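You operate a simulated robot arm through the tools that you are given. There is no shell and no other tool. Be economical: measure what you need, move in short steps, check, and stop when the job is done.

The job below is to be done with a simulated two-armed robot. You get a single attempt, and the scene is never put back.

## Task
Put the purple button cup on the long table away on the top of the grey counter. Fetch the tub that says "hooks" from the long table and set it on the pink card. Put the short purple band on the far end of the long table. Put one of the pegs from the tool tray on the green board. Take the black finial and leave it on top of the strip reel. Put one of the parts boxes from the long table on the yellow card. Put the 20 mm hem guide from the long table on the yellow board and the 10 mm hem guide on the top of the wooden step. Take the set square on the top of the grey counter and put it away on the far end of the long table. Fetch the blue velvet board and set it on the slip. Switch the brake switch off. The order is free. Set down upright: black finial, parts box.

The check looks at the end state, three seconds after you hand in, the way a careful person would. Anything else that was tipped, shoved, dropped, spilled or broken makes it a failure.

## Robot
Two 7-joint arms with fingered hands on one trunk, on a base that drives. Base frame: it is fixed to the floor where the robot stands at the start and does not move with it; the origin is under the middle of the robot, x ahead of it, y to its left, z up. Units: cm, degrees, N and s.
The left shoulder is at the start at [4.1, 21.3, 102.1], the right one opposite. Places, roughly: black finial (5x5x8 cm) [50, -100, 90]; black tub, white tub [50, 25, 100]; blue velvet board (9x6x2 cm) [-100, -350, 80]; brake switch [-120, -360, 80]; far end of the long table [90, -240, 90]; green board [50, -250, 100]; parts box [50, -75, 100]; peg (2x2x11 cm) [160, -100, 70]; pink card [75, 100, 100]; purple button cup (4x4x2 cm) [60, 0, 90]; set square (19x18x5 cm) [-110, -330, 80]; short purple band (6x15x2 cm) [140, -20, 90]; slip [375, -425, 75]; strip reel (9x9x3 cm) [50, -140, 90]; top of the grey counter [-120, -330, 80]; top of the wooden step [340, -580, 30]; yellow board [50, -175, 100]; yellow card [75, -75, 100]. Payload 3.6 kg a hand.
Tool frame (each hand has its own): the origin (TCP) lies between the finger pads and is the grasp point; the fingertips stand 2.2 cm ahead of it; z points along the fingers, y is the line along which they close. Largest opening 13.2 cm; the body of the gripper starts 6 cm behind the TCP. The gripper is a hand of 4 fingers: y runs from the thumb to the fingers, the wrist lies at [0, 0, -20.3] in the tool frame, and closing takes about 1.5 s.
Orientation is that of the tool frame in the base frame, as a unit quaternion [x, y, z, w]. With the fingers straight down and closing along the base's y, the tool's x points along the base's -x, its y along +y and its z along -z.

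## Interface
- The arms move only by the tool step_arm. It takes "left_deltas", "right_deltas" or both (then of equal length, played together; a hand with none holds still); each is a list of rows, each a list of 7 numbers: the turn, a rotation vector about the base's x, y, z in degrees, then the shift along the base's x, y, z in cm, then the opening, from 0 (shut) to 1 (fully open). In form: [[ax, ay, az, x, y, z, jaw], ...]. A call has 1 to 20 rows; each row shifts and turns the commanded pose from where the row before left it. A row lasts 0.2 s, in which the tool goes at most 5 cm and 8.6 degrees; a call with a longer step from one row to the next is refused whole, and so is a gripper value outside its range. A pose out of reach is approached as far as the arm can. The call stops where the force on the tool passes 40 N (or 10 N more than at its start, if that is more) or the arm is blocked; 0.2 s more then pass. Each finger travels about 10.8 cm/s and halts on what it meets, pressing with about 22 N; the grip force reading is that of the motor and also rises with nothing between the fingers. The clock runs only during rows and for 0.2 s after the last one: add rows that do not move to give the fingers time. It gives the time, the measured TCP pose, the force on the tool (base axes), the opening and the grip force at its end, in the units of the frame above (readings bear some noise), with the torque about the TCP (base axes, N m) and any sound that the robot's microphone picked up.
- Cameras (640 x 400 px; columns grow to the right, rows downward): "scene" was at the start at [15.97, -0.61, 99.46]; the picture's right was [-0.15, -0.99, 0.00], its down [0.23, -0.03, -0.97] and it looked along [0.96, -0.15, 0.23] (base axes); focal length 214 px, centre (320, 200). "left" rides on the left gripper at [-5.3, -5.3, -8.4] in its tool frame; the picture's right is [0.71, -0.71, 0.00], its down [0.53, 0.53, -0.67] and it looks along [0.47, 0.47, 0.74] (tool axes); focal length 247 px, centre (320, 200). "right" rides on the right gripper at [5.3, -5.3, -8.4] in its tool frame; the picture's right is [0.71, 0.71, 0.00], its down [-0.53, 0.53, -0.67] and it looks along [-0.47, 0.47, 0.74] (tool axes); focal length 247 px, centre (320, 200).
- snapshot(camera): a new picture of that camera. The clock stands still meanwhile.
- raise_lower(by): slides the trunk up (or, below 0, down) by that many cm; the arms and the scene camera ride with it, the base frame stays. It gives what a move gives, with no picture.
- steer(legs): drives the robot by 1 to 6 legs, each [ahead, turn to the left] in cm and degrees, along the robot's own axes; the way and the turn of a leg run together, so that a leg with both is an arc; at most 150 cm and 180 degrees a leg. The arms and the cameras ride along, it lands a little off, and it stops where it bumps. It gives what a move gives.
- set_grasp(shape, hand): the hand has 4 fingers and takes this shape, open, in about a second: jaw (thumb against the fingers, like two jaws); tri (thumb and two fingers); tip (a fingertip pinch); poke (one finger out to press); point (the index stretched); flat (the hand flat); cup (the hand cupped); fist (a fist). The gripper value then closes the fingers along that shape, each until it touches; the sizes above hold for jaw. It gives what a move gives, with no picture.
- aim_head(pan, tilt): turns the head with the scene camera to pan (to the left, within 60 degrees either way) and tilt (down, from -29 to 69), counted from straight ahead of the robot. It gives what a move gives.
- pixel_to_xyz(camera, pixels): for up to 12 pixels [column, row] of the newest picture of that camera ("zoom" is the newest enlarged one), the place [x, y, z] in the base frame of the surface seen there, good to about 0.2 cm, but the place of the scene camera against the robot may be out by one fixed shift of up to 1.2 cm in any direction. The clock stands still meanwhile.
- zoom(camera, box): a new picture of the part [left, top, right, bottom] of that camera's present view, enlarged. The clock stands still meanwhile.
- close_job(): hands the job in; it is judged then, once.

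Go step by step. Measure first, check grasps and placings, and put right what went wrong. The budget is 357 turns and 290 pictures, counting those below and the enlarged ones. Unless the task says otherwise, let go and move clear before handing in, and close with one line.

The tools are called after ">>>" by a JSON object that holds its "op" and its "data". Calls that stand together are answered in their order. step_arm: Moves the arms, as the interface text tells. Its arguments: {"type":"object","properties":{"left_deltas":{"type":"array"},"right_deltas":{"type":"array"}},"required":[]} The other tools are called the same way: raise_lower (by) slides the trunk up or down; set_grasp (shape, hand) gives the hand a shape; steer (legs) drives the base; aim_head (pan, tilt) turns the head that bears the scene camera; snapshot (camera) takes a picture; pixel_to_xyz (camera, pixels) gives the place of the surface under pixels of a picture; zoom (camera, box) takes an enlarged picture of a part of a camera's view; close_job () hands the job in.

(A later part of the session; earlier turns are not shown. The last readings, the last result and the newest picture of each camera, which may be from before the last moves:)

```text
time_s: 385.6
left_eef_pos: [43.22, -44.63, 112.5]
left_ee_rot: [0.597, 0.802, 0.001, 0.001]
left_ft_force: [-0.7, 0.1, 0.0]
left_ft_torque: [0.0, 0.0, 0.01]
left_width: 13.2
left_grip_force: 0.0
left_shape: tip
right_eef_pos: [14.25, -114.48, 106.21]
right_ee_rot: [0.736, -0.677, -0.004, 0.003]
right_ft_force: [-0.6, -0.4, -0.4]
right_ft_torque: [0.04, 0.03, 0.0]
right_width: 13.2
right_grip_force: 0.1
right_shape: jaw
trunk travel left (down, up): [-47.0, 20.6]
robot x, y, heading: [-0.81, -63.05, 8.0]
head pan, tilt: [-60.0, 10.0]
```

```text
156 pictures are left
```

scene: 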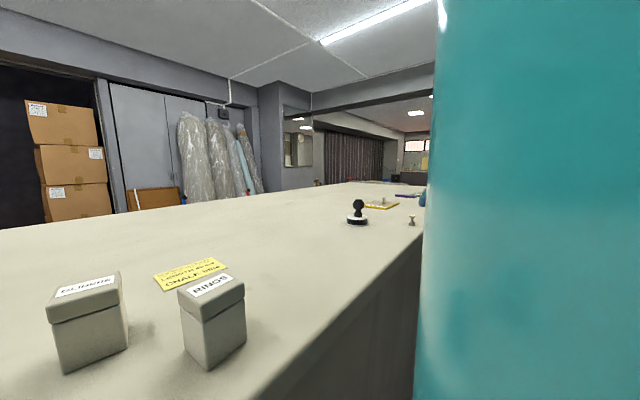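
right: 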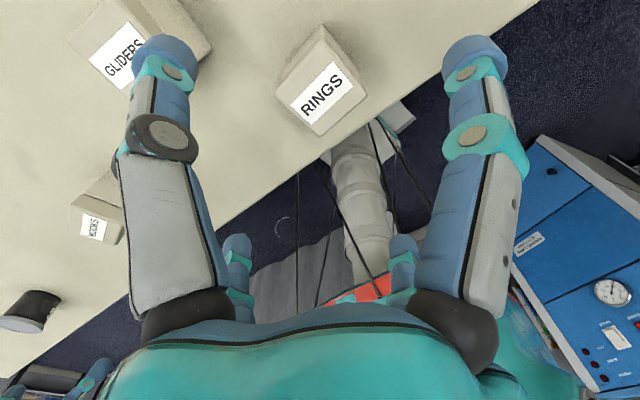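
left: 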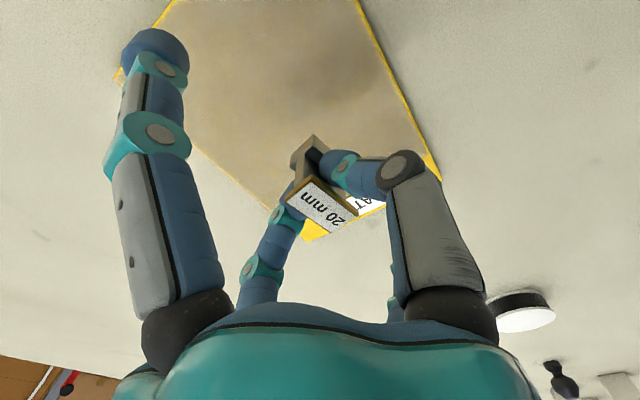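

>>> {"op": "step_arm", "data": {"right_deltas": [[0, 0, -8.2, 0, 0, 1, 1], [0, 0, -8.2, 0, 0, 1, 1], [0, 0, -8.2, 0, 0, 1, 1], [0, 0, -8.2, 0, 0, 0, 1], [0, 0, -8.2, 0, 0, 0, 1], [0, 0, -8.2, 0, 0, 0, 1], [0, 0, -8.2, 0, 0, 0, 1], [0, 0, -8.2, 0, 0, 0, 1], [0, 0, -8.2, 0, 0, 0, 1], [0, 0, -8.2, 0, 0, 0, 1], [0, 0, -8.2, 0, 0, 0, 1], [0, 0, 0, 0, -4, 0, 1], [0, 0, 0, 0, -4, 0, 1], [0, 0, 0, 0, -4, 0, 1], [0, 0, 0, 0, 0, 0, 1]]}}

>>> {"op": "snapshot", "data": {"camera": "right"}}

```text
time_s: 388.8
left_eef_pos: [43.3, -44.54, 112.47]
left_ee_rot: [0.597, 0.802, 0.002, 0.001]
left_ft_force: [0.7, 0.5, 0.3]
left_ft_torque: [0.01, -0.02, 0.01]
left_width: 13.19
left_grip_force: 0.1
left_shape: tip
right_eef_pos: [14.58, -126.68, 109.13]
right_ee_rot: [-0.041, 0.999, 0.005, 0.001]
right_ft_force: [0.8, 0.2, -0.1]
right_ft_torque: [0.04, 0.04, 0.04]
right_width: 13.2
right_grip_force: 0.0
right_shape: jaw
trunk travel left (down, up): [-47.0, 20.6]
robot x, y, heading: [-0.68, -62.89, 8.2]
head pan, tilt: [-60.0, 10.0]
```

```text
155 pictures are left
```

right: 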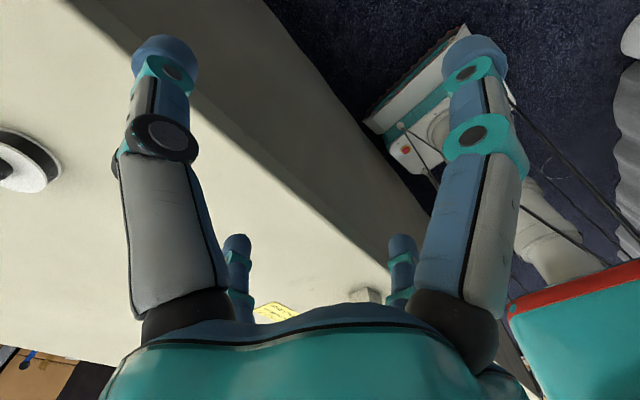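

Free again with the natural yaw. I sweep the arm stretched from the side round to straight ahead.

>>> {"op": "step_arm", "data": {"right_deltas": [[0, 0, 0, 2, -3.6, 0.5, 1], [0, 0, 0, 2, -3.6, 0.5, 1], [0, 0, 0, 2, -3.6, 0, 1], [0, 0, 0, 3.5, 1.6, 0, 1], [0, 0, 0, 3.5, 1.6, 0, 1], [0, 0, 0, 3.5, 1.6, 0, 1], [0, 0, 0, 3.5, 1.6, 0, 1], [0, 0, 0, 3.5, 1.6, 0, 1], [0, 0, 0, 2.8, 2.8, 0, 1], [0, 0, 0, 2.8, 2.8, 0, 1], [0, 0, 0, 2.8, 2.8, 0, 1], [0, 0, 0, 2.8, 2.8, 0, 1], [0, 0, 0, 2.6, 2.8, 0, 1], [0, 0, 0, 1.6, 3.6, 0, 1], [0, 0, 0, 1.6, 3.6, 0, 1], [0, 0, 0, 1.6, 3.6, 0, 1], [0, 0, 0, 1.6, 3.6, 0, 1], [0, 0, 0, 1.6, 3.6, 0, 1], [0, 0, 0, 0, 0, 0, 1]]}}

>>> {"op": "step_arm", "data": {"right_deltas": [[0, 0, 0, 0.5, 3.6, 0, 1], [0, 0, 0, 0.5, 3.6, 0, 1], [0, 0, 0, 0.5, 3.6, 0, 1], [0, 0, 0, 0, 3.6, 0, 1], [0, 0, 0, 0, 3, 0, 1], [0, 0, 0, 0, 0, 0, 1]]}}

>>> {"op": "aim_head", "data": {"pan": -30, "tilt": 0}}

>>> {"op": "snapshot", "data": {"camera": "scene"}}

```text
time_s: 392.8
left_eef_pos: [43.24, -44.76, 112.39]
left_ee_rot: [0.597, 0.802, 0.001, 0.001]
left_ft_force: [0.3, 0.4, -0.9]
left_ft_torque: [0.02, -0.01, 0.01]
left_width: 13.19
left_grip_force: 0.1
left_shape: tip
right_eef_pos: [59.88, -97.66, 109.99]
right_ee_rot: [-0.04, 0.999, 0.005, 0.001]
right_ft_force: [-0.4, -1.1, -0.1]
right_ft_torque: [0.01, 0.01, 0.03]
right_width: 13.22
right_grip_force: 0.0
right_shape: jaw
trunk travel left (down, up): [-47.0, 20.6]
robot x, y, heading: [-0.52, -62.85, 7.7]
head pan, tilt: [-60.0, 10.0]
```

```text
time_s: 394.2
left_eef_pos: [43.24, -44.65, 112.57]
left_ee_rot: [0.596, 0.803, 0.001, 0.0]
left_ft_force: [0.7, 0.0, 0.0]
left_ft_torque: [-0.03, -0.05, 0.01]
left_width: 13.22
left_grip_force: 0.1
left_shape: tip
right_eef_pos: [61.33, -80.2, 109.92]
right_ee_rot: [-0.04, 0.999, 0.006, 0.001]
right_ft_force: [0.2, 0.3, 0.0]
right_ft_torque: [0.02, 0.0, -0.01]
right_width: 13.2
right_grip_force: 0.0
right_shape: jaw
trunk travel left (down, up): [-47.0, 20.6]
robot x, y, heading: [-0.78, -62.34, 7.9]
head pan, tilt: [-60.0, 10.0]
```

```text
time_s: 395.2
left_eef_pos: [43.26, -44.73, 112.44]
left_ee_rot: [0.597, 0.802, 0.001, 0.001]
left_ft_force: [-0.8, 0.1, -0.3]
left_ft_torque: [-0.02, 0.01, 0.03]
left_width: 13.2
left_grip_force: 0.0
left_shape: tip
right_eef_pos: [61.24, -80.21, 109.97]
right_ee_rot: [-0.041, 0.999, 0.004, 0.001]
right_ft_force: [-0.4, -0.2, -0.5]
right_ft_torque: [0.02, 0.0, 0.01]
right_width: 13.18
right_grip_force: 0.0
right_shape: jaw
trunk travel left (down, up): [-47.0, 20.6]
robot x, y, heading: [-0.93, -63.01, 8.1]
head pan, tilt: [-30.0, 0.0]
```

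```text
154 pictures are left
```

scene: 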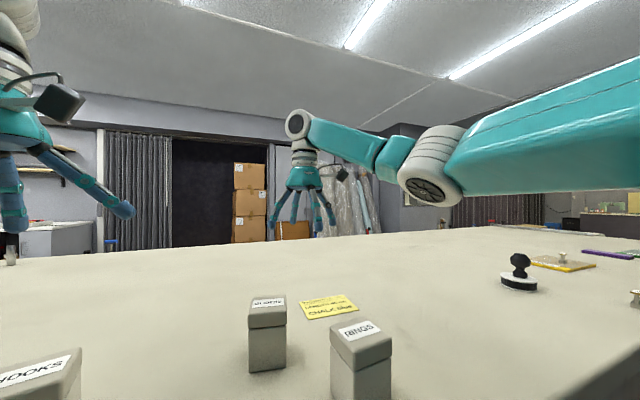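

Restored: the elbow is low and the card is in reach. Now back over the RINGS box.

>>> {"op": "step_arm", "data": {"right_deltas": [[0, 0, 0, -4.4, 0, 0, 1], [0, 0, 0, -4.4, 0, 0, 1], [0, 0, 0, -4.4, 0, 0, 1], [0, 0, 0, -4.4, 0, 0, 1], [0, 0, 0, -4.4, -0.2, 0, 1], [0, 0, 0, 0, 0, -3, 1], [0, 0, 0, 0, 0, 0, 1]]}}

>>> {"op": "snapshot", "data": {"camera": "right"}}

```text
time_s: 396.8
left_eef_pos: [43.16, -44.65, 112.48]
left_ee_rot: [0.597, 0.802, 0.001, 0.0]
left_ft_force: [0.2, 0.6, 0.5]
left_ft_torque: [-0.03, -0.03, 0.01]
left_width: 13.21
left_grip_force: 0.1
left_shape: tip
right_eef_pos: [39.09, -80.27, 107.18]
right_ee_rot: [-0.041, 0.999, 0.005, 0.001]
right_ft_force: [0.5, 0.0, -0.5]
right_ft_torque: [0.02, 0.0, 0.02]
right_width: 13.18
right_grip_force: 0.1
right_shape: jaw
trunk travel left (down, up): [-47.0, 20.6]
robot x, y, heading: [-0.77, -62.65, 7.9]
head pan, tilt: [-30.0, 0.0]
```

```text
153 pictures are left
```

right: 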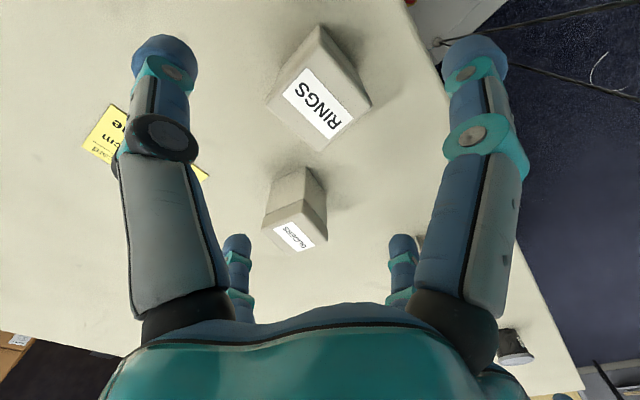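

Aligned above the box. I descend and grip.

>>> {"op": "step_arm", "data": {"right_deltas": [[0, 0, 0, 0.15, -0.15, -4, 1], [0, 0, 0, 0, 0, -4, 1], [0, 0, 0, 0, 0, -4, 1], [0, 0, 0, 0, 0, -1.7, 1], [0, 0, 0, 0, 0, 0, 1], [0, 0, 0, 0, 0, 0, 0.7], [0, 0, 0, 0, 0, 0, 0.5], [0, 0, 0, 0, 0, 0, 0.3], [0, 0, 0, 0, 0, 0, 0], [0, 0, 0, 0, 0, 0, 0], [0, 0, 0, 0, 0, 0, 0]]}}

>>> {"op": "snapshot", "data": {"camera": "right"}}

```text
time_s: 399.2
left_eef_pos: [43.24, -44.65, 112.42]
left_ee_rot: [0.597, 0.802, 0.002, 0.001]
left_ft_force: [1.2, 0.1, -0.6]
left_ft_torque: [-0.01, 0.01, 0.02]
left_width: 13.21
left_grip_force: 0.0
left_shape: tip
right_eef_pos: [39.58, -80.73, 93.41]
right_ee_rot: [-0.041, 0.999, 0.006, 0.0]
right_ft_force: [0.9, -0.3, -0.3]
right_ft_torque: [0.01, -0.01, 0.02]
right_width: 5.02
right_grip_force: 21.7
right_shape: jaw
trunk travel left (down, up): [-47.0, 20.6]
robot x, y, heading: [-1.04, -63.05, 7.9]
head pan, tilt: [-30.0, 0.0]
```

```text
152 pictures are left
```

right: 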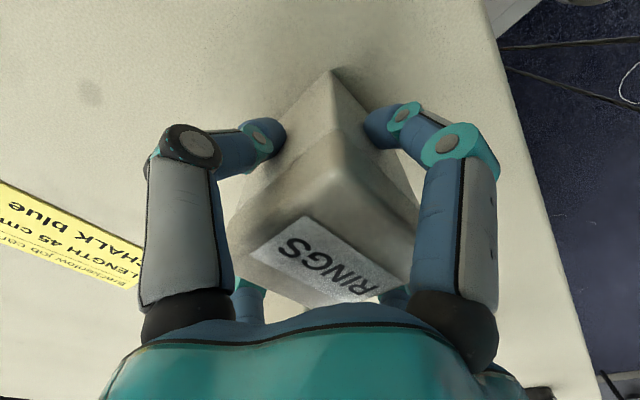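

Held (5.0 cm). I lift and carry it to the yellow card.

>>> {"op": "step_arm", "data": {"right_deltas": [[0, 0, 0, 0, 0, 3, 0], [0, 0, 0, 0, 0, 4, 0], [0, 0, 0, 0, 0, 4, 0], [0, 0, 0, 3.8, -0.87, 0, 0], [0, 0, 0, 3.8, -0.87, 0, 0], [0, 0, 0, 3.8, -0.87, 0, 0], [0, 0, 0, 3.8, -0.87, 0, 0], [0, 0, 0, 3.8, -0.87, 0, 0], [0, 0, 0, 3.9, -0.87, 0, 0], [0, 0, 0, 0, 0, 0, 0]]}}

>>> {"op": "snapshot", "data": {"camera": "right"}}

>>> {"op": "aim_head", "data": {"pan": -30, "tilt": 40}}

>>> {"op": "snapshot", "data": {"camera": "scene"}}

```text
time_s: 401.4
left_eef_pos: [43.25, -44.73, 112.49]
left_ee_rot: [0.597, 0.802, 0.001, 0.001]
left_ft_force: [0.4, -0.5, -0.3]
left_ft_torque: [0.0, 0.01, 0.03]
left_width: 13.2
left_grip_force: 0.1
left_shape: tip
right_eef_pos: [62.37, -85.58, 104.42]
right_ee_rot: [-0.041, 0.999, 0.006, 0.0]
right_ft_force: [0.0, -0.4, -1.6]
right_ft_torque: [-0.03, -0.02, 0.0]
right_width: 5.0
right_grip_force: 22.0
right_shape: jaw
trunk travel left (down, up): [-47.0, 20.6]
robot x, y, heading: [-1.02, -62.45, 8.3]
head pan, tilt: [-30.0, 0.0]
```

```text
151 pictures are left
```

right: 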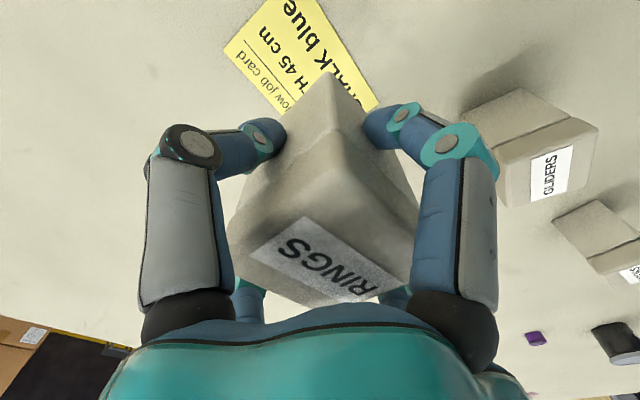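

```text
time_s: 402.4
left_eef_pos: [43.26, -44.7, 112.47]
left_ee_rot: [0.597, 0.802, 0.001, 0.001]
left_ft_force: [0.2, -0.1, -0.5]
left_ft_torque: [-0.02, 0.01, 0.0]
left_width: 13.18
left_grip_force: 0.0
left_shape: tip
right_eef_pos: [62.35, -85.73, 104.33]
right_ee_rot: [-0.041, 0.999, 0.005, 0.0]
right_ft_force: [0.2, -0.1, -3.2]
right_ft_torque: [-0.01, 0.03, 0.02]
right_width: 5.01
right_grip_force: 21.8
right_shape: jaw
trunk travel left (down, up): [-47.0, 20.6]
robot x, y, heading: [-1.13, -62.97, 8.0]
head pan, tilt: [-30.0, 40.0]
```

```text
150 pictures are left
```

scene: 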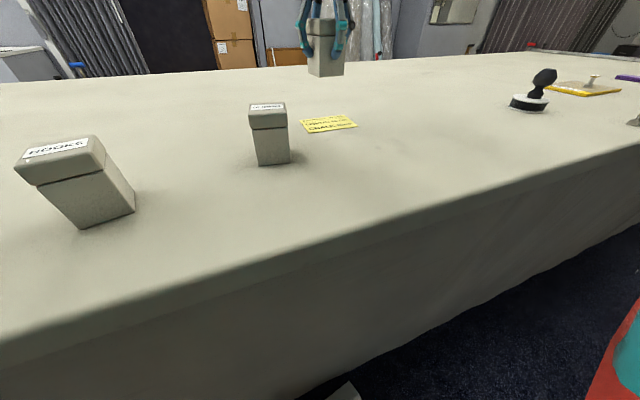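

>>> {"op": "pixel_to_xyz", "data": {"camera": "right", "pixels": [[226, 48], [262, 5], [376, 100], [280, 108], [300, 40], [325, 20]]}}

>>> {"op": "pixel_to_xyz", "data": {"camera": "scene", "pixels": [[301, 121], [350, 115], [357, 125], [306, 133]]}}

```text
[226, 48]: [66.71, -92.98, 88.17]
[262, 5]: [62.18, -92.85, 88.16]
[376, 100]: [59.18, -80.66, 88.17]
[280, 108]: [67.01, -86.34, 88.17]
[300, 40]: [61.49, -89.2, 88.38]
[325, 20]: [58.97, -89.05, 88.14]
```

```text
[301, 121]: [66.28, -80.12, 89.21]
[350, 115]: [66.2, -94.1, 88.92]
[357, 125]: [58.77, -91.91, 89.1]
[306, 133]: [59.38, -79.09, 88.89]
```

Card spans x 58.9–67, y -93…-80.4; target centre (62.9,-86.5). I lower the box onto it.

>>> {"op": "step_arm", "data": {"right_deltas": [[0, 0, 0, 0.5, -0.8, -3, 0], [0, 0, 0, 0, 0, -4, 0], [0, 0, 0, 0, 0, -2.5, 0], [0, 0, 0, 0, 0, -0.8, 0], [0, 0, 0, 0, 0, 0, 0]]}}

>>> {"op": "zoom", "data": {"camera": "scene", "box": [260, 40, 400, 150]}}

```text
time_s: 403.6
left_eef_pos: [43.43, -44.62, 112.48]
left_ee_rot: [0.597, 0.802, 0.002, 0.001]
left_ft_force: [-0.1, -1.0, 0.2]
left_ft_torque: [-0.02, 0.01, -0.01]
left_width: 13.21
left_grip_force: 0.1
left_shape: tip
right_eef_pos: [62.9, -86.71, 93.94]
right_ee_rot: [-0.042, 0.999, 0.006, 0.0]
right_ft_force: [0.2, 0.2, -2.4]
right_ft_torque: [0.02, -0.04, -0.01]
right_width: 5.0
right_grip_force: 21.6
right_shape: jaw
trunk travel left (down, up): [-47.0, 20.6]
robot x, y, heading: [-0.95, -62.86, 7.8]
head pan, tilt: [-30.0, 40.0]
```

```text
3.64 times, centred on (330, 95) of scene
```

zoom: 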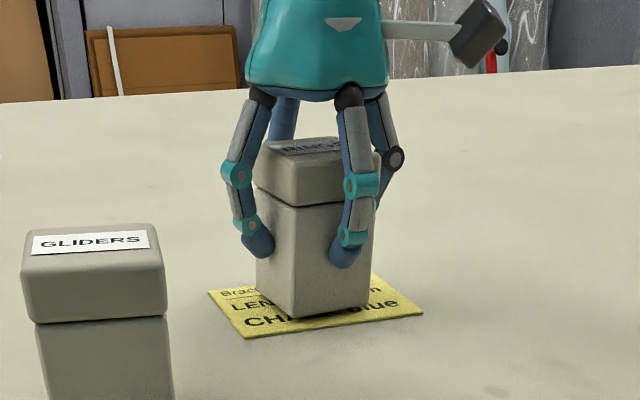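

Over the card. I lower to contact.

>>> {"op": "step_arm", "data": {"right_deltas": [[0, 0, 0, 0, 0, -0.3, 0], [0, 0, 0, 0, 0, -0.2, 0], [0, 0, 0, 0, 0, 0, 0]]}}

```text
time_s: 404.4
left_eef_pos: [43.17, -44.64, 112.45]
left_ee_rot: [0.597, 0.802, 0.002, 0.001]
left_ft_force: [0.1, -0.8, 0.5]
left_ft_torque: [-0.01, 0.01, -0.02]
left_width: 13.19
left_grip_force: 0.0
left_shape: tip
right_eef_pos: [62.8, -86.58, 93.57]
right_ee_rot: [-0.041, 0.999, 0.007, 0.001]
right_ft_force: [1.1, 1.1, 5.1]
right_ft_torque: [-0.01, 0.02, 0.04]
right_width: 5.01
right_grip_force: 21.8
right_shape: jaw
trunk travel left (down, up): [-47.0, 20.6]
robot x, y, heading: [-0.97, -63.27, 8.2]
head pan, tilt: [-30.0, 40.0]
```

>>> {"op": "step_arm", "data": {"right_deltas": [[0, 0, 0, 0, 0, -0.1, 0], [0, 0, 0, 0, 0, 0, 0.42], [0, 0, 0, 0, 0, 0, 0.5], [0, 0, 0, 0, 0, 0, 0.7], [0, 0, 0, 0, 0, 0, 1], [0, 0, 0, 0, 0, 0, 1], [0, 0, 0, 0, 0, 0, 1], [0, 0, 0, 0, 0, 3, 1], [0, 0, 0, 0, 0, 4, 1], [0, 0, 0, 0, 0, 4, 1], [0, 0, 0, 0, 0, 4, 1]]}}

>>> {"op": "zoom", "data": {"camera": "scene", "box": [260, 40, 400, 150]}}

```text
time_s: 406.8
left_eef_pos: [43.23, -44.56, 112.55]
left_ee_rot: [0.597, 0.802, 0.002, 0.001]
left_ft_force: [-0.3, 0.0, -0.4]
left_ft_torque: [-0.02, 0.01, -0.04]
left_width: 13.21
left_grip_force: 0.1
left_shape: tip
right_eef_pos: [62.64, -86.41, 108.54]
right_ee_rot: [-0.041, 0.999, 0.004, 0.0]
right_ft_force: [-0.4, 1.0, -0.2]
right_ft_torque: [-0.02, 0.02, -0.03]
right_width: 13.19
right_grip_force: 0.0
right_shape: jaw
trunk travel left (down, up): [-47.0, 20.6]
robot x, y, heading: [-1.03, -62.37, 8.0]
head pan, tilt: [-30.0, 40.0]
```

```text
3.64 times, centred on (330, 95) of scene
```

zoom: 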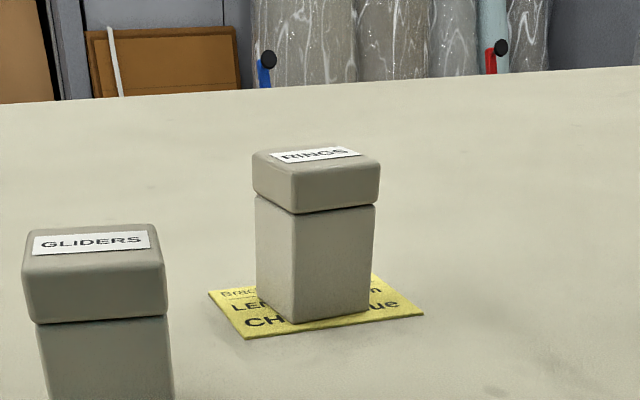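

The RINGS box stands on the yellow card. Now the purple cup: I retract, turn to heading 90 and drive alongside, to take it sideways with the right arm.

>>> {"op": "step_arm", "data": {"right_deltas": [[0, 0, 0, -4, -1, 2, 1], [0, 0, 0, -4, -1, 2, 1], [0, 0, 0, -4, -1, 1, 1], [0, 0, 0, -4, -1, 1, 1], [0, 0, 0, -4, -1, 0, 1]]}}

>>> {"op": "raise_lower", "data": {"by": 8}}

>>> {"op": "steer", "data": {"legs": [[-17, 0]]}}

>>> {"op": "steer", "data": {"legs": [[0, 40]]}}

>>> {"op": "steer", "data": {"legs": [[0, 28]]}}

>>> {"op": "steer", "data": {"legs": [[48, 0]]}}

```text
time_s: 408.0
left_eef_pos: [43.25, -44.64, 112.56]
left_ee_rot: [0.597, 0.802, 0.001, 0.0]
left_ft_force: [0.5, 0.0, -0.7]
left_ft_torque: [-0.01, -0.03, -0.01]
left_width: 13.21
left_grip_force: 0.1
left_shape: tip
right_eef_pos: [42.66, -91.4, 114.26]
right_ee_rot: [-0.039, 0.999, 0.005, 0.001]
right_ft_force: [0.1, -0.3, -0.1]
right_ft_torque: [0.0, -0.01, 0.0]
right_width: 13.17
right_grip_force: 0.1
right_shape: jaw
trunk travel left (down, up): [-47.0, 20.6]
robot x, y, heading: [-0.8, -62.74, 7.9]
head pan, tilt: [-30.0, 40.0]
```

```text
time_s: 409.2
left_eef_pos: [43.29, -44.54, 120.47]
left_ee_rot: [0.596, 0.803, 0.001, 0.001]
left_ft_force: [0.4, 0.8, -0.1]
left_ft_torque: [0.02, 0.01, 0.01]
left_width: 13.19
left_grip_force: 0.2
left_shape: tip
right_eef_pos: [42.89, -91.51, 122.34]
right_ee_rot: [-0.041, 0.999, 0.005, 0.0]
right_ft_force: [0.4, 0.0, 0.8]
right_ft_torque: [0.03, -0.02, -0.04]
right_width: 13.19
right_grip_force: 0.0
right_shape: jaw
trunk travel left (down, up): [-55.0, 12.6]
robot x, y, heading: [-0.65, -62.9, 8.0]
head pan, tilt: [-30.0, 40.0]
```

```text
time_s: 410.7
left_eef_pos: [26.02, -47.01, 120.56]
left_ee_rot: [0.596, 0.803, 0.002, 0.002]
left_ft_force: [-0.8, -0.4, 0.3]
left_ft_torque: [0.0, -0.01, 0.0]
left_width: 13.2
left_grip_force: 0.0
left_shape: tip
right_eef_pos: [25.66, -93.91, 122.33]
right_ee_rot: [-0.042, 0.999, 0.005, 0.002]
right_ft_force: [-0.4, 0.1, -0.4]
right_ft_torque: [0.04, 0.0, -0.01]
right_width: 13.18
right_grip_force: 0.0
right_shape: jaw
trunk travel left (down, up): [-55.0, 12.6]
robot x, y, heading: [-18.07, -65.48, 8.3]
head pan, tilt: [-30.0, 40.0]
```

```text
time_s: 413.0
left_eef_pos: [3.27, -22.43, 120.48]
left_ee_rot: [0.277, 0.961, 0.0, 0.0]
left_ft_force: [-0.4, 0.0, -0.5]
left_ft_torque: [0.0, 0.01, -0.03]
left_width: 13.18
left_grip_force: 0.2
left_shape: tip
right_eef_pos: [33.93, -57.9, 122.49]
right_ee_rot: [-0.389, 0.921, 0.005, -0.002]
right_ft_force: [0.3, 0.5, 0.0]
right_ft_torque: [0.0, 0.01, -0.01]
right_width: 13.21
right_grip_force: 0.0
right_shape: jaw
trunk travel left (down, up): [-55.0, 12.6]
robot x, y, heading: [-15.66, -67.58, 48.5]
head pan, tilt: [-30.0, 40.0]
```

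```text
time_s: 414.8
left_eef_pos: [-20.11, -18.48, 120.57]
left_ee_rot: [0.033, 0.999, 0.002, 0.0]
left_ft_force: [-0.1, 0.0, 0.2]
left_ft_torque: [-0.01, -0.04, 0.02]
left_width: 13.21
left_grip_force: 0.0
left_shape: tip
right_eef_pos: [23.71, -35.21, 122.53]
right_ee_rot: [-0.603, 0.798, 0.004, -0.002]
right_ft_force: [-0.4, 0.3, 0.7]
right_ft_torque: [-0.01, 0.0, -0.03]
right_width: 13.17
right_grip_force: 0.1
right_shape: jaw
trunk travel left (down, up): [-55.0, 12.6]
robot x, y, heading: [-13.22, -67.48, 77.0]
head pan, tilt: [-30.0, 40.0]
```

```text
time_s: 417.6
left_eef_pos: [-9.19, 27.86, 120.64]
left_ee_rot: [0.036, 0.999, 0.001, 0.0]
left_ft_force: [0.6, 0.0, 0.0]
left_ft_torque: [0.03, 0.01, -0.01]
left_width: 13.21
left_grip_force: 0.1
left_shape: tip
right_eef_pos: [34.62, 10.76, 122.43]
right_ee_rot: [-0.601, 0.799, 0.003, -0.002]
right_ft_force: [-0.6, -0.3, 0.9]
right_ft_torque: [-0.02, 0.01, 0.0]
right_width: 13.19
right_grip_force: 0.0
right_shape: jaw
trunk travel left (down, up): [-55.0, 12.6]
robot x, y, heading: [-2.16, -21.2, 76.6]
head pan, tilt: [-30.0, 40.0]
```

At (-2,-21) heading 77, the cup is well in reach of the right arm. I move above it.

>>> {"op": "step_arm", "data": {"right_deltas": [[0, 0, 0, 3.64, -1.2, -1.4, 1], [0, 0, 0, 3.64, -1.2, -1.4, 1], [0, 0, 0, 3.64, -1.2, -1.4, 1], [0, 0, 0, 3.64, -1.2, -1.4, 1], [0, 0, 0, 3.64, -1.2, -1.4, 1], [0, 0, 0, 3.64, -1.2, -1.4, 1], [0, 0, 0, 3.64, -1.2, -1.4, 1], [0, 0, 0, 0, 0, 0, 1]]}}

>>> {"op": "snapshot", "data": {"camera": "right"}}

```text
time_s: 419.4
left_eef_pos: [-9.19, 27.99, 120.7]
left_ee_rot: [0.036, 0.999, 0.002, 0.0]
left_ft_force: [-0.2, 0.2, -0.5]
left_ft_torque: [-0.01, 0.01, 0.02]
left_width: 13.18
left_grip_force: 0.1
left_shape: tip
right_eef_pos: [60.01, 2.4, 112.97]
right_ee_rot: [-0.6, 0.8, 0.003, -0.002]
right_ft_force: [-0.7, 0.5, -0.1]
right_ft_torque: [-0.03, -0.02, -0.03]
right_width: 13.18
right_grip_force: 0.1
right_shape: jaw
trunk travel left (down, up): [-55.0, 12.6]
robot x, y, heading: [-2.45, -21.52, 76.6]
head pan, tilt: [-30.0, 40.0]
```

```text
147 pictures are left
```

right: 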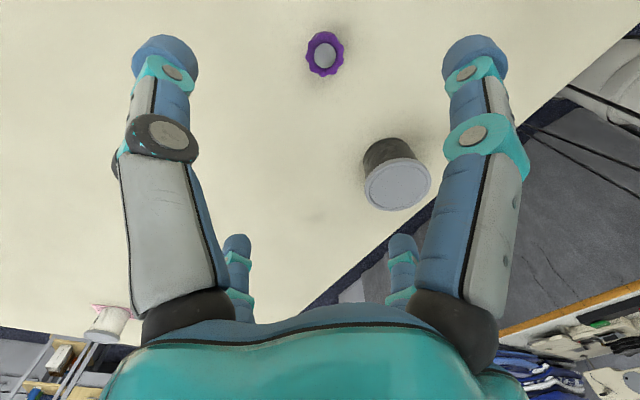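

>>> {"op": "pixel_to_xyz", "data": {"camera": "right", "pixels": [[325, 53], [307, 54], [343, 53], [325, 34], [324, 74]]}}

>>> {"op": "zoom", "data": {"camera": "right", "box": [285, 15, 365, 90]}}

```text
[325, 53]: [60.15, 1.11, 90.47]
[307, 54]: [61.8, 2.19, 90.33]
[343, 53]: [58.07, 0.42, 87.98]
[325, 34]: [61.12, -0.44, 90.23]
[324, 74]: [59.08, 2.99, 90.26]
```

```text
5.33 times, centred on (325, 52) of right
```

zoom: 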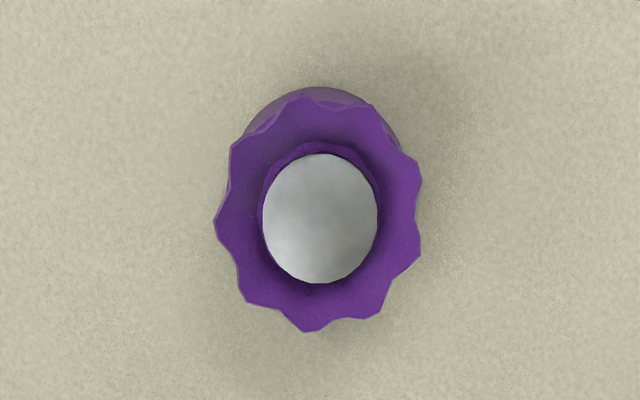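

Cup centre (60.1,1.2), top 90.3, ≈4 cm wide. I descend and grip gently all round.

>>> {"op": "step_arm", "data": {"right_deltas": [[0, 0, 0, 0.1, -1.2, -4, 1], [0, 0, 0, 0, 0, -4.5, 1], [0, 0, 0, 0, 0, -4.5, 1], [0, 0, 0, 0, 0, -4.5, 1], [0, 0, 0, 0, 0, -3.5, 1], [0, 0, 0, 0, 0, -1.1, 1], [0, 0, 0, 0, 0, 0, 0.8], [0, 0, 0, 0, 0, 0, 0.6], [0, 0, 0, 0, 0, 0, 0.45], [0, 0, 0, 0, 0, 0, 0.35], [0, 0, 0, 0, 0, 0, 0.25], [0, 0, 0, 0, 0, 0, 0.1], [0, 0, 0, 0, 0, 0, 0], [0, 0, 0, 0, 0, 0, 0]]}}

>>> {"op": "snapshot", "data": {"camera": "right"}}

```text
time_s: 422.4
left_eef_pos: [-9.22, 27.63, 120.64]
left_ee_rot: [0.036, 0.999, 0.001, 0.0]
left_ft_force: [0.5, 0.0, -0.6]
left_ft_torque: [-0.03, 0.0, 0.01]
left_width: 13.2
left_grip_force: 0.1
left_shape: tip
right_eef_pos: [60.01, 0.68, 90.57]
right_ee_rot: [-0.601, 0.8, 0.004, -0.002]
right_ft_force: [0.6, -0.7, -0.2]
right_ft_torque: [0.03, 0.02, 0.02]
right_width: 3.37
right_grip_force: 22.1
right_shape: jaw
trunk travel left (down, up): [-55.0, 12.6]
robot x, y, heading: [-2.47, -21.33, 77.0]
head pan, tilt: [-30.0, 40.0]
```

```text
145 pictures are left
```

right: 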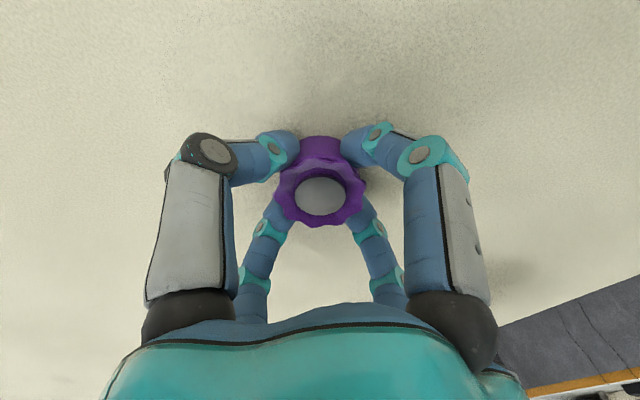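

Held at 3.4 cm. I lift level and draw it in.

>>> {"op": "step_arm", "data": {"right_deltas": [[0, 0, 0, 0, 0, 3, 0], [0, 0, 0, 0, 0, 4.5, 0], [0, 0, 0, 0, 0, 4.5, 0], [0, 0, 0, 0, 0, 4.5, 0], [0, 0, 0, 0, 0, 4.5, 0], [0, 0, 0, -3.5, 1.2, 1, 0], [0, 0, 0, -3.5, 1.2, 1, 0], [0, 0, 0, -3.5, 1.2, 1, 0], [0, 0, 0, -3.5, 1.2, 0, 0], [0, 0, 0, -3.5, 1.2, 0, 0], [0, 0, 0, -3.5, 1.2, 0, 0], [0, 0, 0, -3, 1.2, 0, 0], [0, 0, 0, 0, 0, 0, 0]]}}

>>> {"op": "snapshot", "data": {"camera": "right"}}

```text
time_s: 425.2
left_eef_pos: [-9.14, 27.68, 120.62]
left_ee_rot: [0.037, 0.999, 0.002, 0.0]
left_ft_force: [-1.5, 0.4, 0.2]
left_ft_torque: [-0.01, 0.05, -0.01]
left_width: 13.2
left_grip_force: 0.1
left_shape: tip
right_eef_pos: [36.2, 9.55, 114.76]
right_ee_rot: [-0.6, 0.8, 0.004, -0.002]
right_ft_force: [-0.8, 0.5, -0.6]
right_ft_torque: [0.01, 0.0, 0.03]
right_width: 3.32
right_grip_force: 22.6
right_shape: jaw
trunk travel left (down, up): [-55.0, 12.6]
robot x, y, heading: [-2.31, -21.42, 76.7]
head pan, tilt: [-30.0, 40.0]
```

```text
144 pictures are left
```

right: 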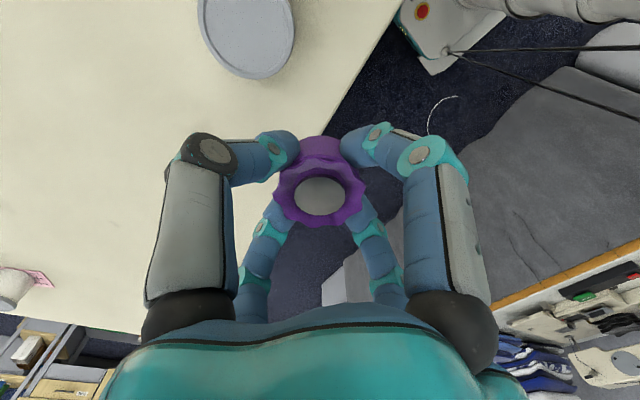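

Cup is held level. I reverse down the aisle toward the grey counter.

>>> {"op": "steer", "data": {"legs": [[-55, 0]]}}

>>> {"op": "steer", "data": {"legs": [[0, 13]]}}

>>> {"op": "steer", "data": {"legs": [[-145, 0], [-95, 0]]}}

>>> {"op": "aim_head", "data": {"pan": 55, "tilt": 35}}

>>> {"op": "snapshot", "data": {"camera": "scene"}}

```text
time_s: 428.3
left_eef_pos: [-21.15, -24.39, 120.72]
left_ee_rot: [0.043, 0.999, 0.002, 0.0]
left_ft_force: [0.6, -0.1, 0.1]
left_ft_torque: [0.03, 0.0, 0.01]
left_width: 13.2
left_grip_force: 0.1
left_shape: tip
right_eef_pos: [24.02, -43.35, 114.93]
right_ee_rot: [-0.594, 0.805, 0.004, -0.002]
right_ft_force: [-1.2, 0.4, 0.3]
right_ft_torque: [-0.01, -0.01, 0.0]
right_width: 3.38
right_grip_force: 21.9
right_shape: jaw
trunk travel left (down, up): [-55.0, 12.6]
robot x, y, heading: [-15.0, -73.5, 75.9]
head pan, tilt: [-30.0, 40.0]
```

```text
time_s: 429.5
left_eef_pos: [-32.03, -27.0, 120.69]
left_ee_rot: [-0.069, 0.998, 0.002, 0.0]
left_ft_force: [-0.5, 0.8, 0.2]
left_ft_torque: [-0.02, 0.0, -0.02]
left_width: 13.22
left_grip_force: 0.1
left_shape: tip
right_eef_pos: [16.13, -35.28, 114.99]
right_ee_rot: [-0.681, 0.732, 0.004, -0.001]
right_ft_force: [0.7, 0.1, -0.3]
right_ft_torque: [0.02, -0.02, 0.01]
right_width: 3.36
right_grip_force: 22.3
right_shape: jaw
trunk travel left (down, up): [-55.0, 12.6]
robot x, y, heading: [-13.82, -73.67, 88.6]
head pan, tilt: [-30.0, 40.0]
```

```text
time_s: 441.5
left_eef_pos: [-38.67, -271.34, 120.75]
left_ee_rot: [-0.057, 0.998, 0.002, 0.001]
left_ft_force: [-0.4, 0.2, -0.9]
left_ft_torque: [0.0, -0.03, -0.03]
left_width: 13.21
left_grip_force: 0.1
left_shape: tip
right_eef_pos: [9.35, -280.76, 115.02]
right_ee_rot: [-0.673, 0.74, 0.003, -0.003]
right_ft_force: [0.0, 0.2, -0.5]
right_ft_torque: [-0.02, 0.01, 0.02]
right_width: 3.38
right_grip_force: 22.1
right_shape: jaw
trunk travel left (down, up): [-55.0, 12.6]
robot x, y, heading: [-21.78, -317.95, 87.6]
head pan, tilt: [-30.0, 40.0]
```

```text
time_s: 443.1
left_eef_pos: [-38.74, -271.26, 120.88]
left_ee_rot: [-0.058, 0.998, 0.002, 0.0]
left_ft_force: [-0.8, -0.5, 0.3]
left_ft_torque: [0.04, 0.06, 0.02]
left_width: 13.22
left_grip_force: 0.1
left_shape: tip
right_eef_pos: [9.43, -280.55, 114.91]
right_ee_rot: [-0.673, 0.74, 0.004, -0.002]
right_ft_force: [1.4, 0.7, -0.4]
right_ft_torque: [-0.02, -0.04, 0.01]
right_width: 3.35
right_grip_force: 22.0
right_shape: jaw
trunk travel left (down, up): [-55.0, 12.6]
robot x, y, heading: [-21.93, -317.81, 87.8]
head pan, tilt: [55.0, 35.0]
```

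```text
143 pictures are left
```

scene: 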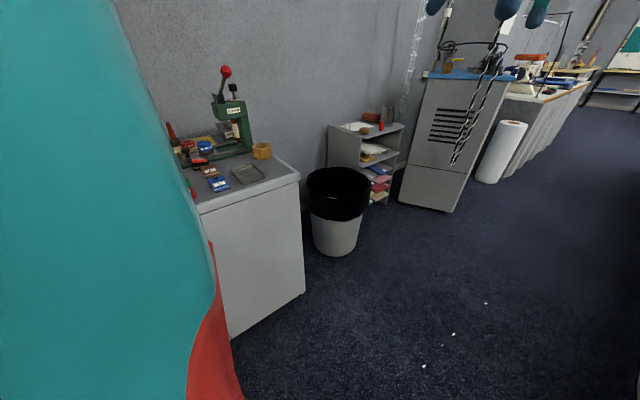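

I turn left in two parts, moving west in between, to face the grey counter.

>>> {"op": "steer", "data": {"legs": [[0, 45]]}}

>>> {"op": "steer", "data": {"legs": [[10, 0]]}}

>>> {"op": "steer", "data": {"legs": [[0, 46]]}}

>>> {"op": "aim_head", "data": {"pan": 10, "tilt": 45}}

>>> {"op": "snapshot", "data": {"camera": "scene"}}

```text
time_s: 445.6
left_eef_pos: [-67.36, -297.81, 120.85]
left_ee_rot: [-0.443, 0.897, 0.001, 0.0]
left_ft_force: [0.8, -0.1, -0.2]
left_ft_torque: [0.0, 0.01, 0.02]
left_width: 13.2
left_grip_force: 0.0
left_shape: tip
right_eef_pos: [-27.16, -269.77, 114.98]
right_ee_rot: [0.908, -0.419, -0.002, 0.004]
right_ft_force: [-0.4, -0.2, -0.3]
right_ft_torque: [0.0, 0.0, 0.01]
right_width: 3.33
right_grip_force: 22.1
right_shape: jaw
trunk travel left (down, up): [-55.0, 12.6]
robot x, y, heading: [-19.31, -315.75, 133.5]
head pan, tilt: [55.0, 35.0]
```

```text
time_s: 446.8
left_eef_pos: [-74.63, -290.15, 120.82]
left_ee_rot: [-0.445, 0.896, 0.0, 0.0]
left_ft_force: [0.5, 0.0, -0.8]
left_ft_torque: [-0.03, -0.03, 0.02]
left_width: 13.21
left_grip_force: 0.0
left_shape: tip
right_eef_pos: [-34.56, -262.05, 115.0]
right_ee_rot: [0.909, -0.418, -0.001, 0.004]
right_ft_force: [-0.2, -0.3, -0.7]
right_ft_torque: [0.01, 0.01, -0.04]
right_width: 3.37
right_grip_force: 22.1
right_shape: jaw
trunk travel left (down, up): [-55.0, 12.6]
robot x, y, heading: [-25.9, -308.44, 133.5]
head pan, tilt: [55.0, 35.0]
```

```text
time_s: 449.3
left_eef_pos: [-72.71, -330.53, 120.92]
left_ee_rot: [0.76, -0.65, -0.001, 0.002]
left_ft_force: [-0.5, 0.5, 0.8]
left_ft_torque: [-0.02, -0.02, 0.01]
left_width: 13.21
left_grip_force: 0.1
left_shape: tip
right_eef_pos: [-65.36, -282.14, 115.11]
right_ee_rot: [1.0, -0.026, 0.0, 0.005]
right_ft_force: [-0.7, -0.1, 0.2]
right_ft_torque: [-0.02, -0.01, 0.02]
right_width: 3.35
right_grip_force: 22.1
right_shape: jaw
trunk travel left (down, up): [-55.0, 12.6]
robot x, y, heading: [-26.17, -303.81, 179.5]
head pan, tilt: [55.0, 35.0]
```

```text
time_s: 450.4
left_eef_pos: [-72.53, -330.6, 120.94]
left_ee_rot: [0.761, -0.649, -0.002, 0.001]
left_ft_force: [-0.5, 0.1, 0.7]
left_ft_torque: [0.01, -0.04, -0.01]
left_width: 13.21
left_grip_force: 0.1
left_shape: tip
right_eef_pos: [-65.11, -282.42, 115.15]
right_ee_rot: [1.0, -0.027, -0.001, 0.004]
right_ft_force: [0.8, 0.1, -1.3]
right_ft_torque: [0.0, 0.01, 0.01]
right_width: 3.34
right_grip_force: 21.7
right_shape: jaw
trunk travel left (down, up): [-55.0, 12.6]
robot x, y, heading: [-26.67, -304.06, 179.5]
head pan, tilt: [10.0, 45.0]
```

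```text
142 pictures are left
```

scene: 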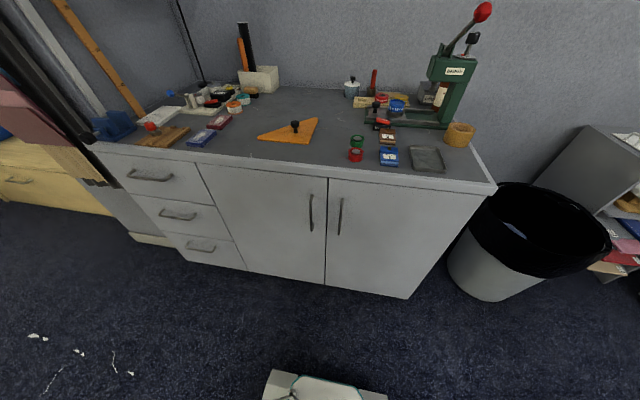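

>>> {"op": "pixel_to_xyz", "data": {"camera": "scene", "pixels": [[294, 127], [258, 136], [307, 142], [318, 119], [335, 135], [340, 110], [245, 148], [358, 140], [201, 137], [152, 126], [220, 120], [270, 105]]}}

>>> {"op": "zoom", "data": {"camera": "scene", "box": [80, 60, 280, 170]}}

>>> {"op": "zoom", "data": {"camera": "scene", "box": [240, 60, 480, 190]}}

```text
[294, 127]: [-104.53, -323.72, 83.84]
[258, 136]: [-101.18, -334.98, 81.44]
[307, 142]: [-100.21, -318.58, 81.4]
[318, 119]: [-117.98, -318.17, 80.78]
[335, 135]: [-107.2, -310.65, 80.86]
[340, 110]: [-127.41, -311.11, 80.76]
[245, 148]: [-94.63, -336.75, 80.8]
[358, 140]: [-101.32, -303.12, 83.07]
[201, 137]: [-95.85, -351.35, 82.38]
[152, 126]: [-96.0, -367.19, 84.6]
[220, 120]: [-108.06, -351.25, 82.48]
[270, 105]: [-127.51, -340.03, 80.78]
```

```text
3.20 times, centred on (180, 115) of scene
```

zoom: 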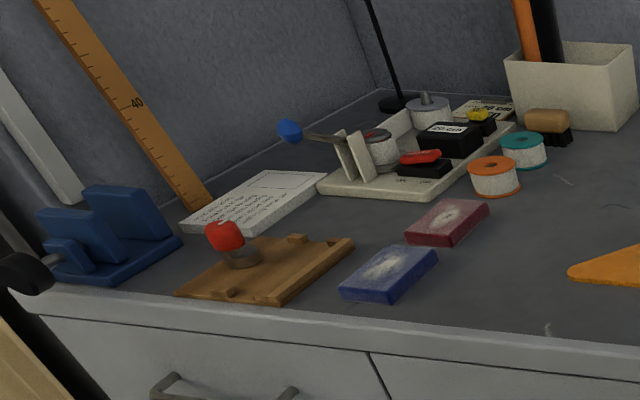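

```text
2.67 times, centred on (360, 125) of scene
```

zoom: 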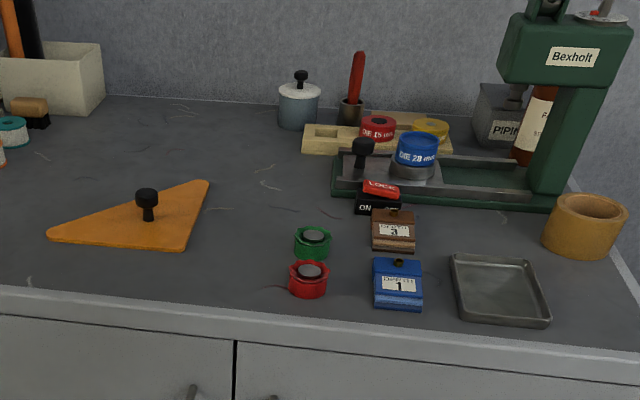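

The layout is clear: set square (294,127), velvet boards, and switches near both devices. I shift toward y≈-320 and close in on the counter.

>>> {"op": "steer", "data": {"legs": [[0, 35]]}}

>>> {"op": "steer", "data": {"legs": [[26, 0]]}}

>>> {"op": "steer", "data": {"legs": [[0, -35]]}}

>>> {"op": "steer", "data": {"legs": [[8, 0]]}}

>>> {"op": "aim_head", "data": {"pan": 0, "tilt": 50}}

>>> {"op": "snapshot", "data": {"camera": "scene"}}

```text
time_s: 452.4
left_eef_pos: [-49.28, -352.17, 120.88]
left_ee_rot: [0.919, -0.394, -0.001, 0.002]
left_ft_force: [1.3, 0.2, -0.3]
left_ft_torque: [-0.01, -0.01, 0.01]
left_width: 13.2
left_grip_force: 0.0
left_shape: tip
right_eef_pos: [-70.58, -308.12, 115.04]
right_ee_rot: [0.962, 0.272, 0.0, 0.004]
right_ft_force: [1.4, -0.7, -1.1]
right_ft_torque: [-0.02, 0.0, 0.01]
right_width: 3.34
right_grip_force: 22.2
right_shape: jaw
trunk travel left (down, up): [-55.0, 12.6]
robot x, y, heading: [-27.56, -301.5, -145.8]
head pan, tilt: [10.0, 45.0]
```

```text
time_s: 454.3
left_eef_pos: [-70.84, -366.59, 120.97]
left_ee_rot: [0.918, -0.396, -0.001, 0.001]
left_ft_force: [-0.4, -1.4, 0.6]
left_ft_torque: [0.0, 0.01, -0.01]
left_width: 13.19
left_grip_force: 0.1
left_shape: tip
right_eef_pos: [-91.99, -322.38, 115.2]
right_ee_rot: [0.963, 0.271, 0.001, 0.005]
right_ft_force: [0.6, -0.6, 0.2]
right_ft_torque: [0.04, -0.02, -0.02]
right_width: 3.31
right_grip_force: 21.8
right_shape: jaw
trunk travel left (down, up): [-55.0, 12.6]
robot x, y, heading: [-48.66, -316.19, -145.9]
head pan, tilt: [10.0, 45.0]
```

```text
time_s: 456.3
left_eef_pos: [-95.58, -345.02, 121.02]
left_ee_rot: [0.758, -0.652, 0.0, 0.0]
left_ft_force: [0.3, 0.8, 0.0]
left_ft_torque: [0.02, -0.01, 0.03]
left_width: 13.19
left_grip_force: 0.0
left_shape: tip
right_eef_pos: [-87.94, -296.81, 115.19]
right_ee_rot: [1.0, -0.029, 0.0, 0.005]
right_ft_force: [-0.2, -0.5, -0.3]
right_ft_torque: [-0.02, 0.0, 0.0]
right_width: 3.34
right_grip_force: 22.4
right_shape: jaw
trunk travel left (down, up): [-55.0, 12.6]
robot x, y, heading: [-48.85, -319.37, 179.7]
head pan, tilt: [10.0, 45.0]
```

```text
time_s: 457.4
left_eef_pos: [-103.77, -344.93, 121.08]
left_ee_rot: [0.757, -0.653, 0.0, 0.001]
left_ft_force: [0.2, 0.6, 0.5]
left_ft_torque: [-0.01, -0.01, -0.01]
left_width: 13.21
left_grip_force: 0.2
left_shape: tip
right_eef_pos: [-96.04, -296.63, 115.18]
right_ee_rot: [1.0, -0.03, 0.0, 0.004]
right_ft_force: [-0.3, 0.1, -0.2]
right_ft_torque: [0.0, -0.03, 0.01]
right_width: 3.31
right_grip_force: 22.0
right_shape: jaw
trunk travel left (down, up): [-55.0, 12.6]
robot x, y, heading: [-57.19, -318.99, 179.5]
head pan, tilt: [10.0, 45.0]
```

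```text
time_s: 458.1
left_eef_pos: [-103.4, -345.14, 121.05]
left_ee_rot: [0.758, -0.653, -0.001, 0.002]
left_ft_force: [-0.7, 0.6, 0.4]
left_ft_torque: [-0.03, -0.04, -0.03]
left_width: 13.21
left_grip_force: 0.1
left_shape: tip
right_eef_pos: [-95.93, -296.73, 115.45]
right_ee_rot: [1.0, -0.029, 0.0, 0.004]
right_ft_force: [-0.7, 0.3, -0.7]
right_ft_torque: [0.02, 0.0, 0.02]
right_width: 3.31
right_grip_force: 21.9
right_shape: jaw
trunk travel left (down, up): [-55.0, 12.6]
robot x, y, heading: [-56.9, -319.24, 179.4]
head pan, tilt: [0.0, 50.0]
```

```text
139 pictures are left
```

scene: 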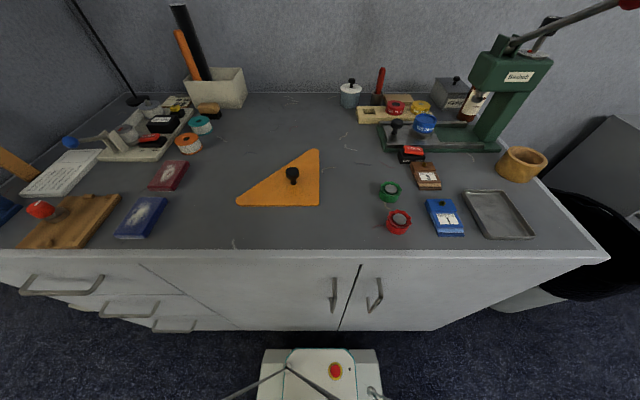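

>>> {"op": "pixel_to_xyz", "data": {"camera": "scene", "pixels": [[352, 215], [352, 180], [320, 205], [386, 222], [381, 190], [292, 174], [237, 203], [318, 151], [140, 217], [168, 176], [150, 139], [290, 195]]}}

>>> {"op": "zoom", "data": {"camera": "scene", "box": [90, 90, 220, 180]}}

>>> {"op": "zoom", "data": {"camera": "scene", "box": [370, 120, 470, 190]}}

```text
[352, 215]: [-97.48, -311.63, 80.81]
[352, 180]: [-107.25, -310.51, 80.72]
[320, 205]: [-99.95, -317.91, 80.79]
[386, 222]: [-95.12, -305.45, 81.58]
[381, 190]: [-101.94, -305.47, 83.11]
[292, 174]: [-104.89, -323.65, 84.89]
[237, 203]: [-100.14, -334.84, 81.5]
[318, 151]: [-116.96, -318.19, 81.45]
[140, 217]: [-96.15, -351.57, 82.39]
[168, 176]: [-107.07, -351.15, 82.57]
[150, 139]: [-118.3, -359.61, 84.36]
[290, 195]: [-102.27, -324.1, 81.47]
```

```text
4.44 times, centred on (155, 135) of scene
```

zoom: 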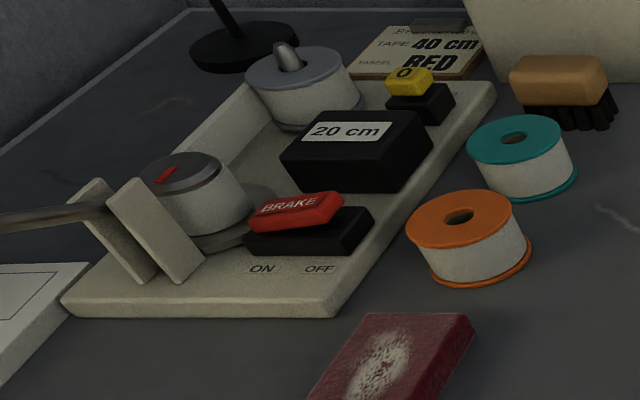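

```text
5.71 times, centred on (420, 155) of scene
```

zoom: 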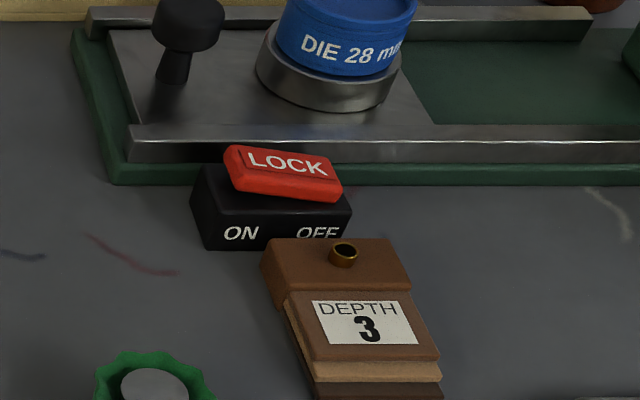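

The brake rocker reads BRAKE with ON left / OFF right, and its right (OFF) end is up, so it's on. First I set the cup down at ≈(-99.9,-311.9).

>>> {"op": "step_arm", "data": {"right_deltas": [[0, 0, 0, -0.7, -2.5, -2.5, 0], [0, 0, 0, -0.7, -2.5, -2.5, 0], [0, 0, 0, -0.7, -2.5, -2.5, 0], [0, 0, 0, -0.7, -2.5, -2.5, 0], [0, 0, 0, -0.6, -2.6, -2.5, 0], [0, 0, 0, -0.6, -2.6, -2.5, 0], [0, 0, 0, 0, 0, 0, 0]]}}

>>> {"op": "snapshot", "data": {"camera": "scene"}}

>>> {"op": "snapshot", "data": {"camera": "right"}}

```text
time_s: 459.7
left_eef_pos: [-103.5, -345.19, 121.28]
left_ee_rot: [0.758, -0.653, -0.001, 0.001]
left_ft_force: [0.8, 0.7, 0.3]
left_ft_torque: [0.0, -0.03, -0.01]
left_width: 13.2
left_grip_force: 0.0
left_shape: tip
right_eef_pos: [-99.67, -311.89, 100.41]
right_ee_rot: [1.0, -0.03, -0.001, 0.004]
right_ft_force: [-0.7, -0.3, -0.4]
right_ft_torque: [-0.03, 0.0, 0.03]
right_width: 3.33
right_grip_force: 21.7
right_shape: jaw
trunk travel left (down, up): [-55.0, 12.6]
robot x, y, heading: [-57.4, -318.79, 179.2]
head pan, tilt: [0.0, 50.0]
```

```text
136 pictures are left
```

scene: 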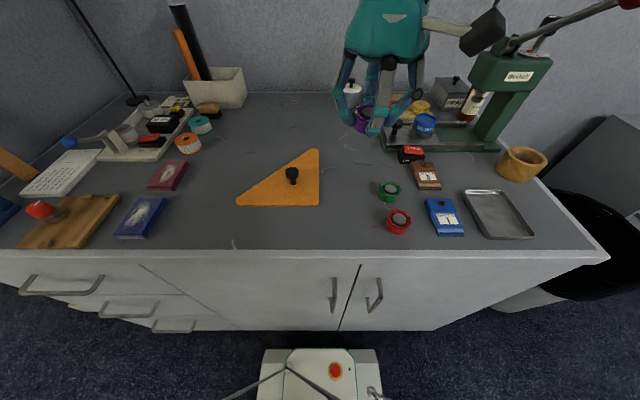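

```text
135 pictures are left
```

right: 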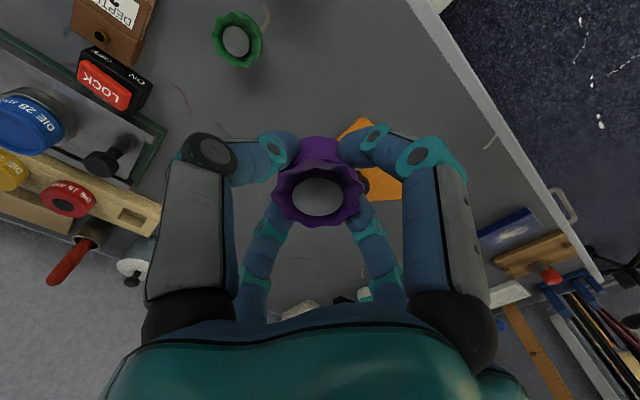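

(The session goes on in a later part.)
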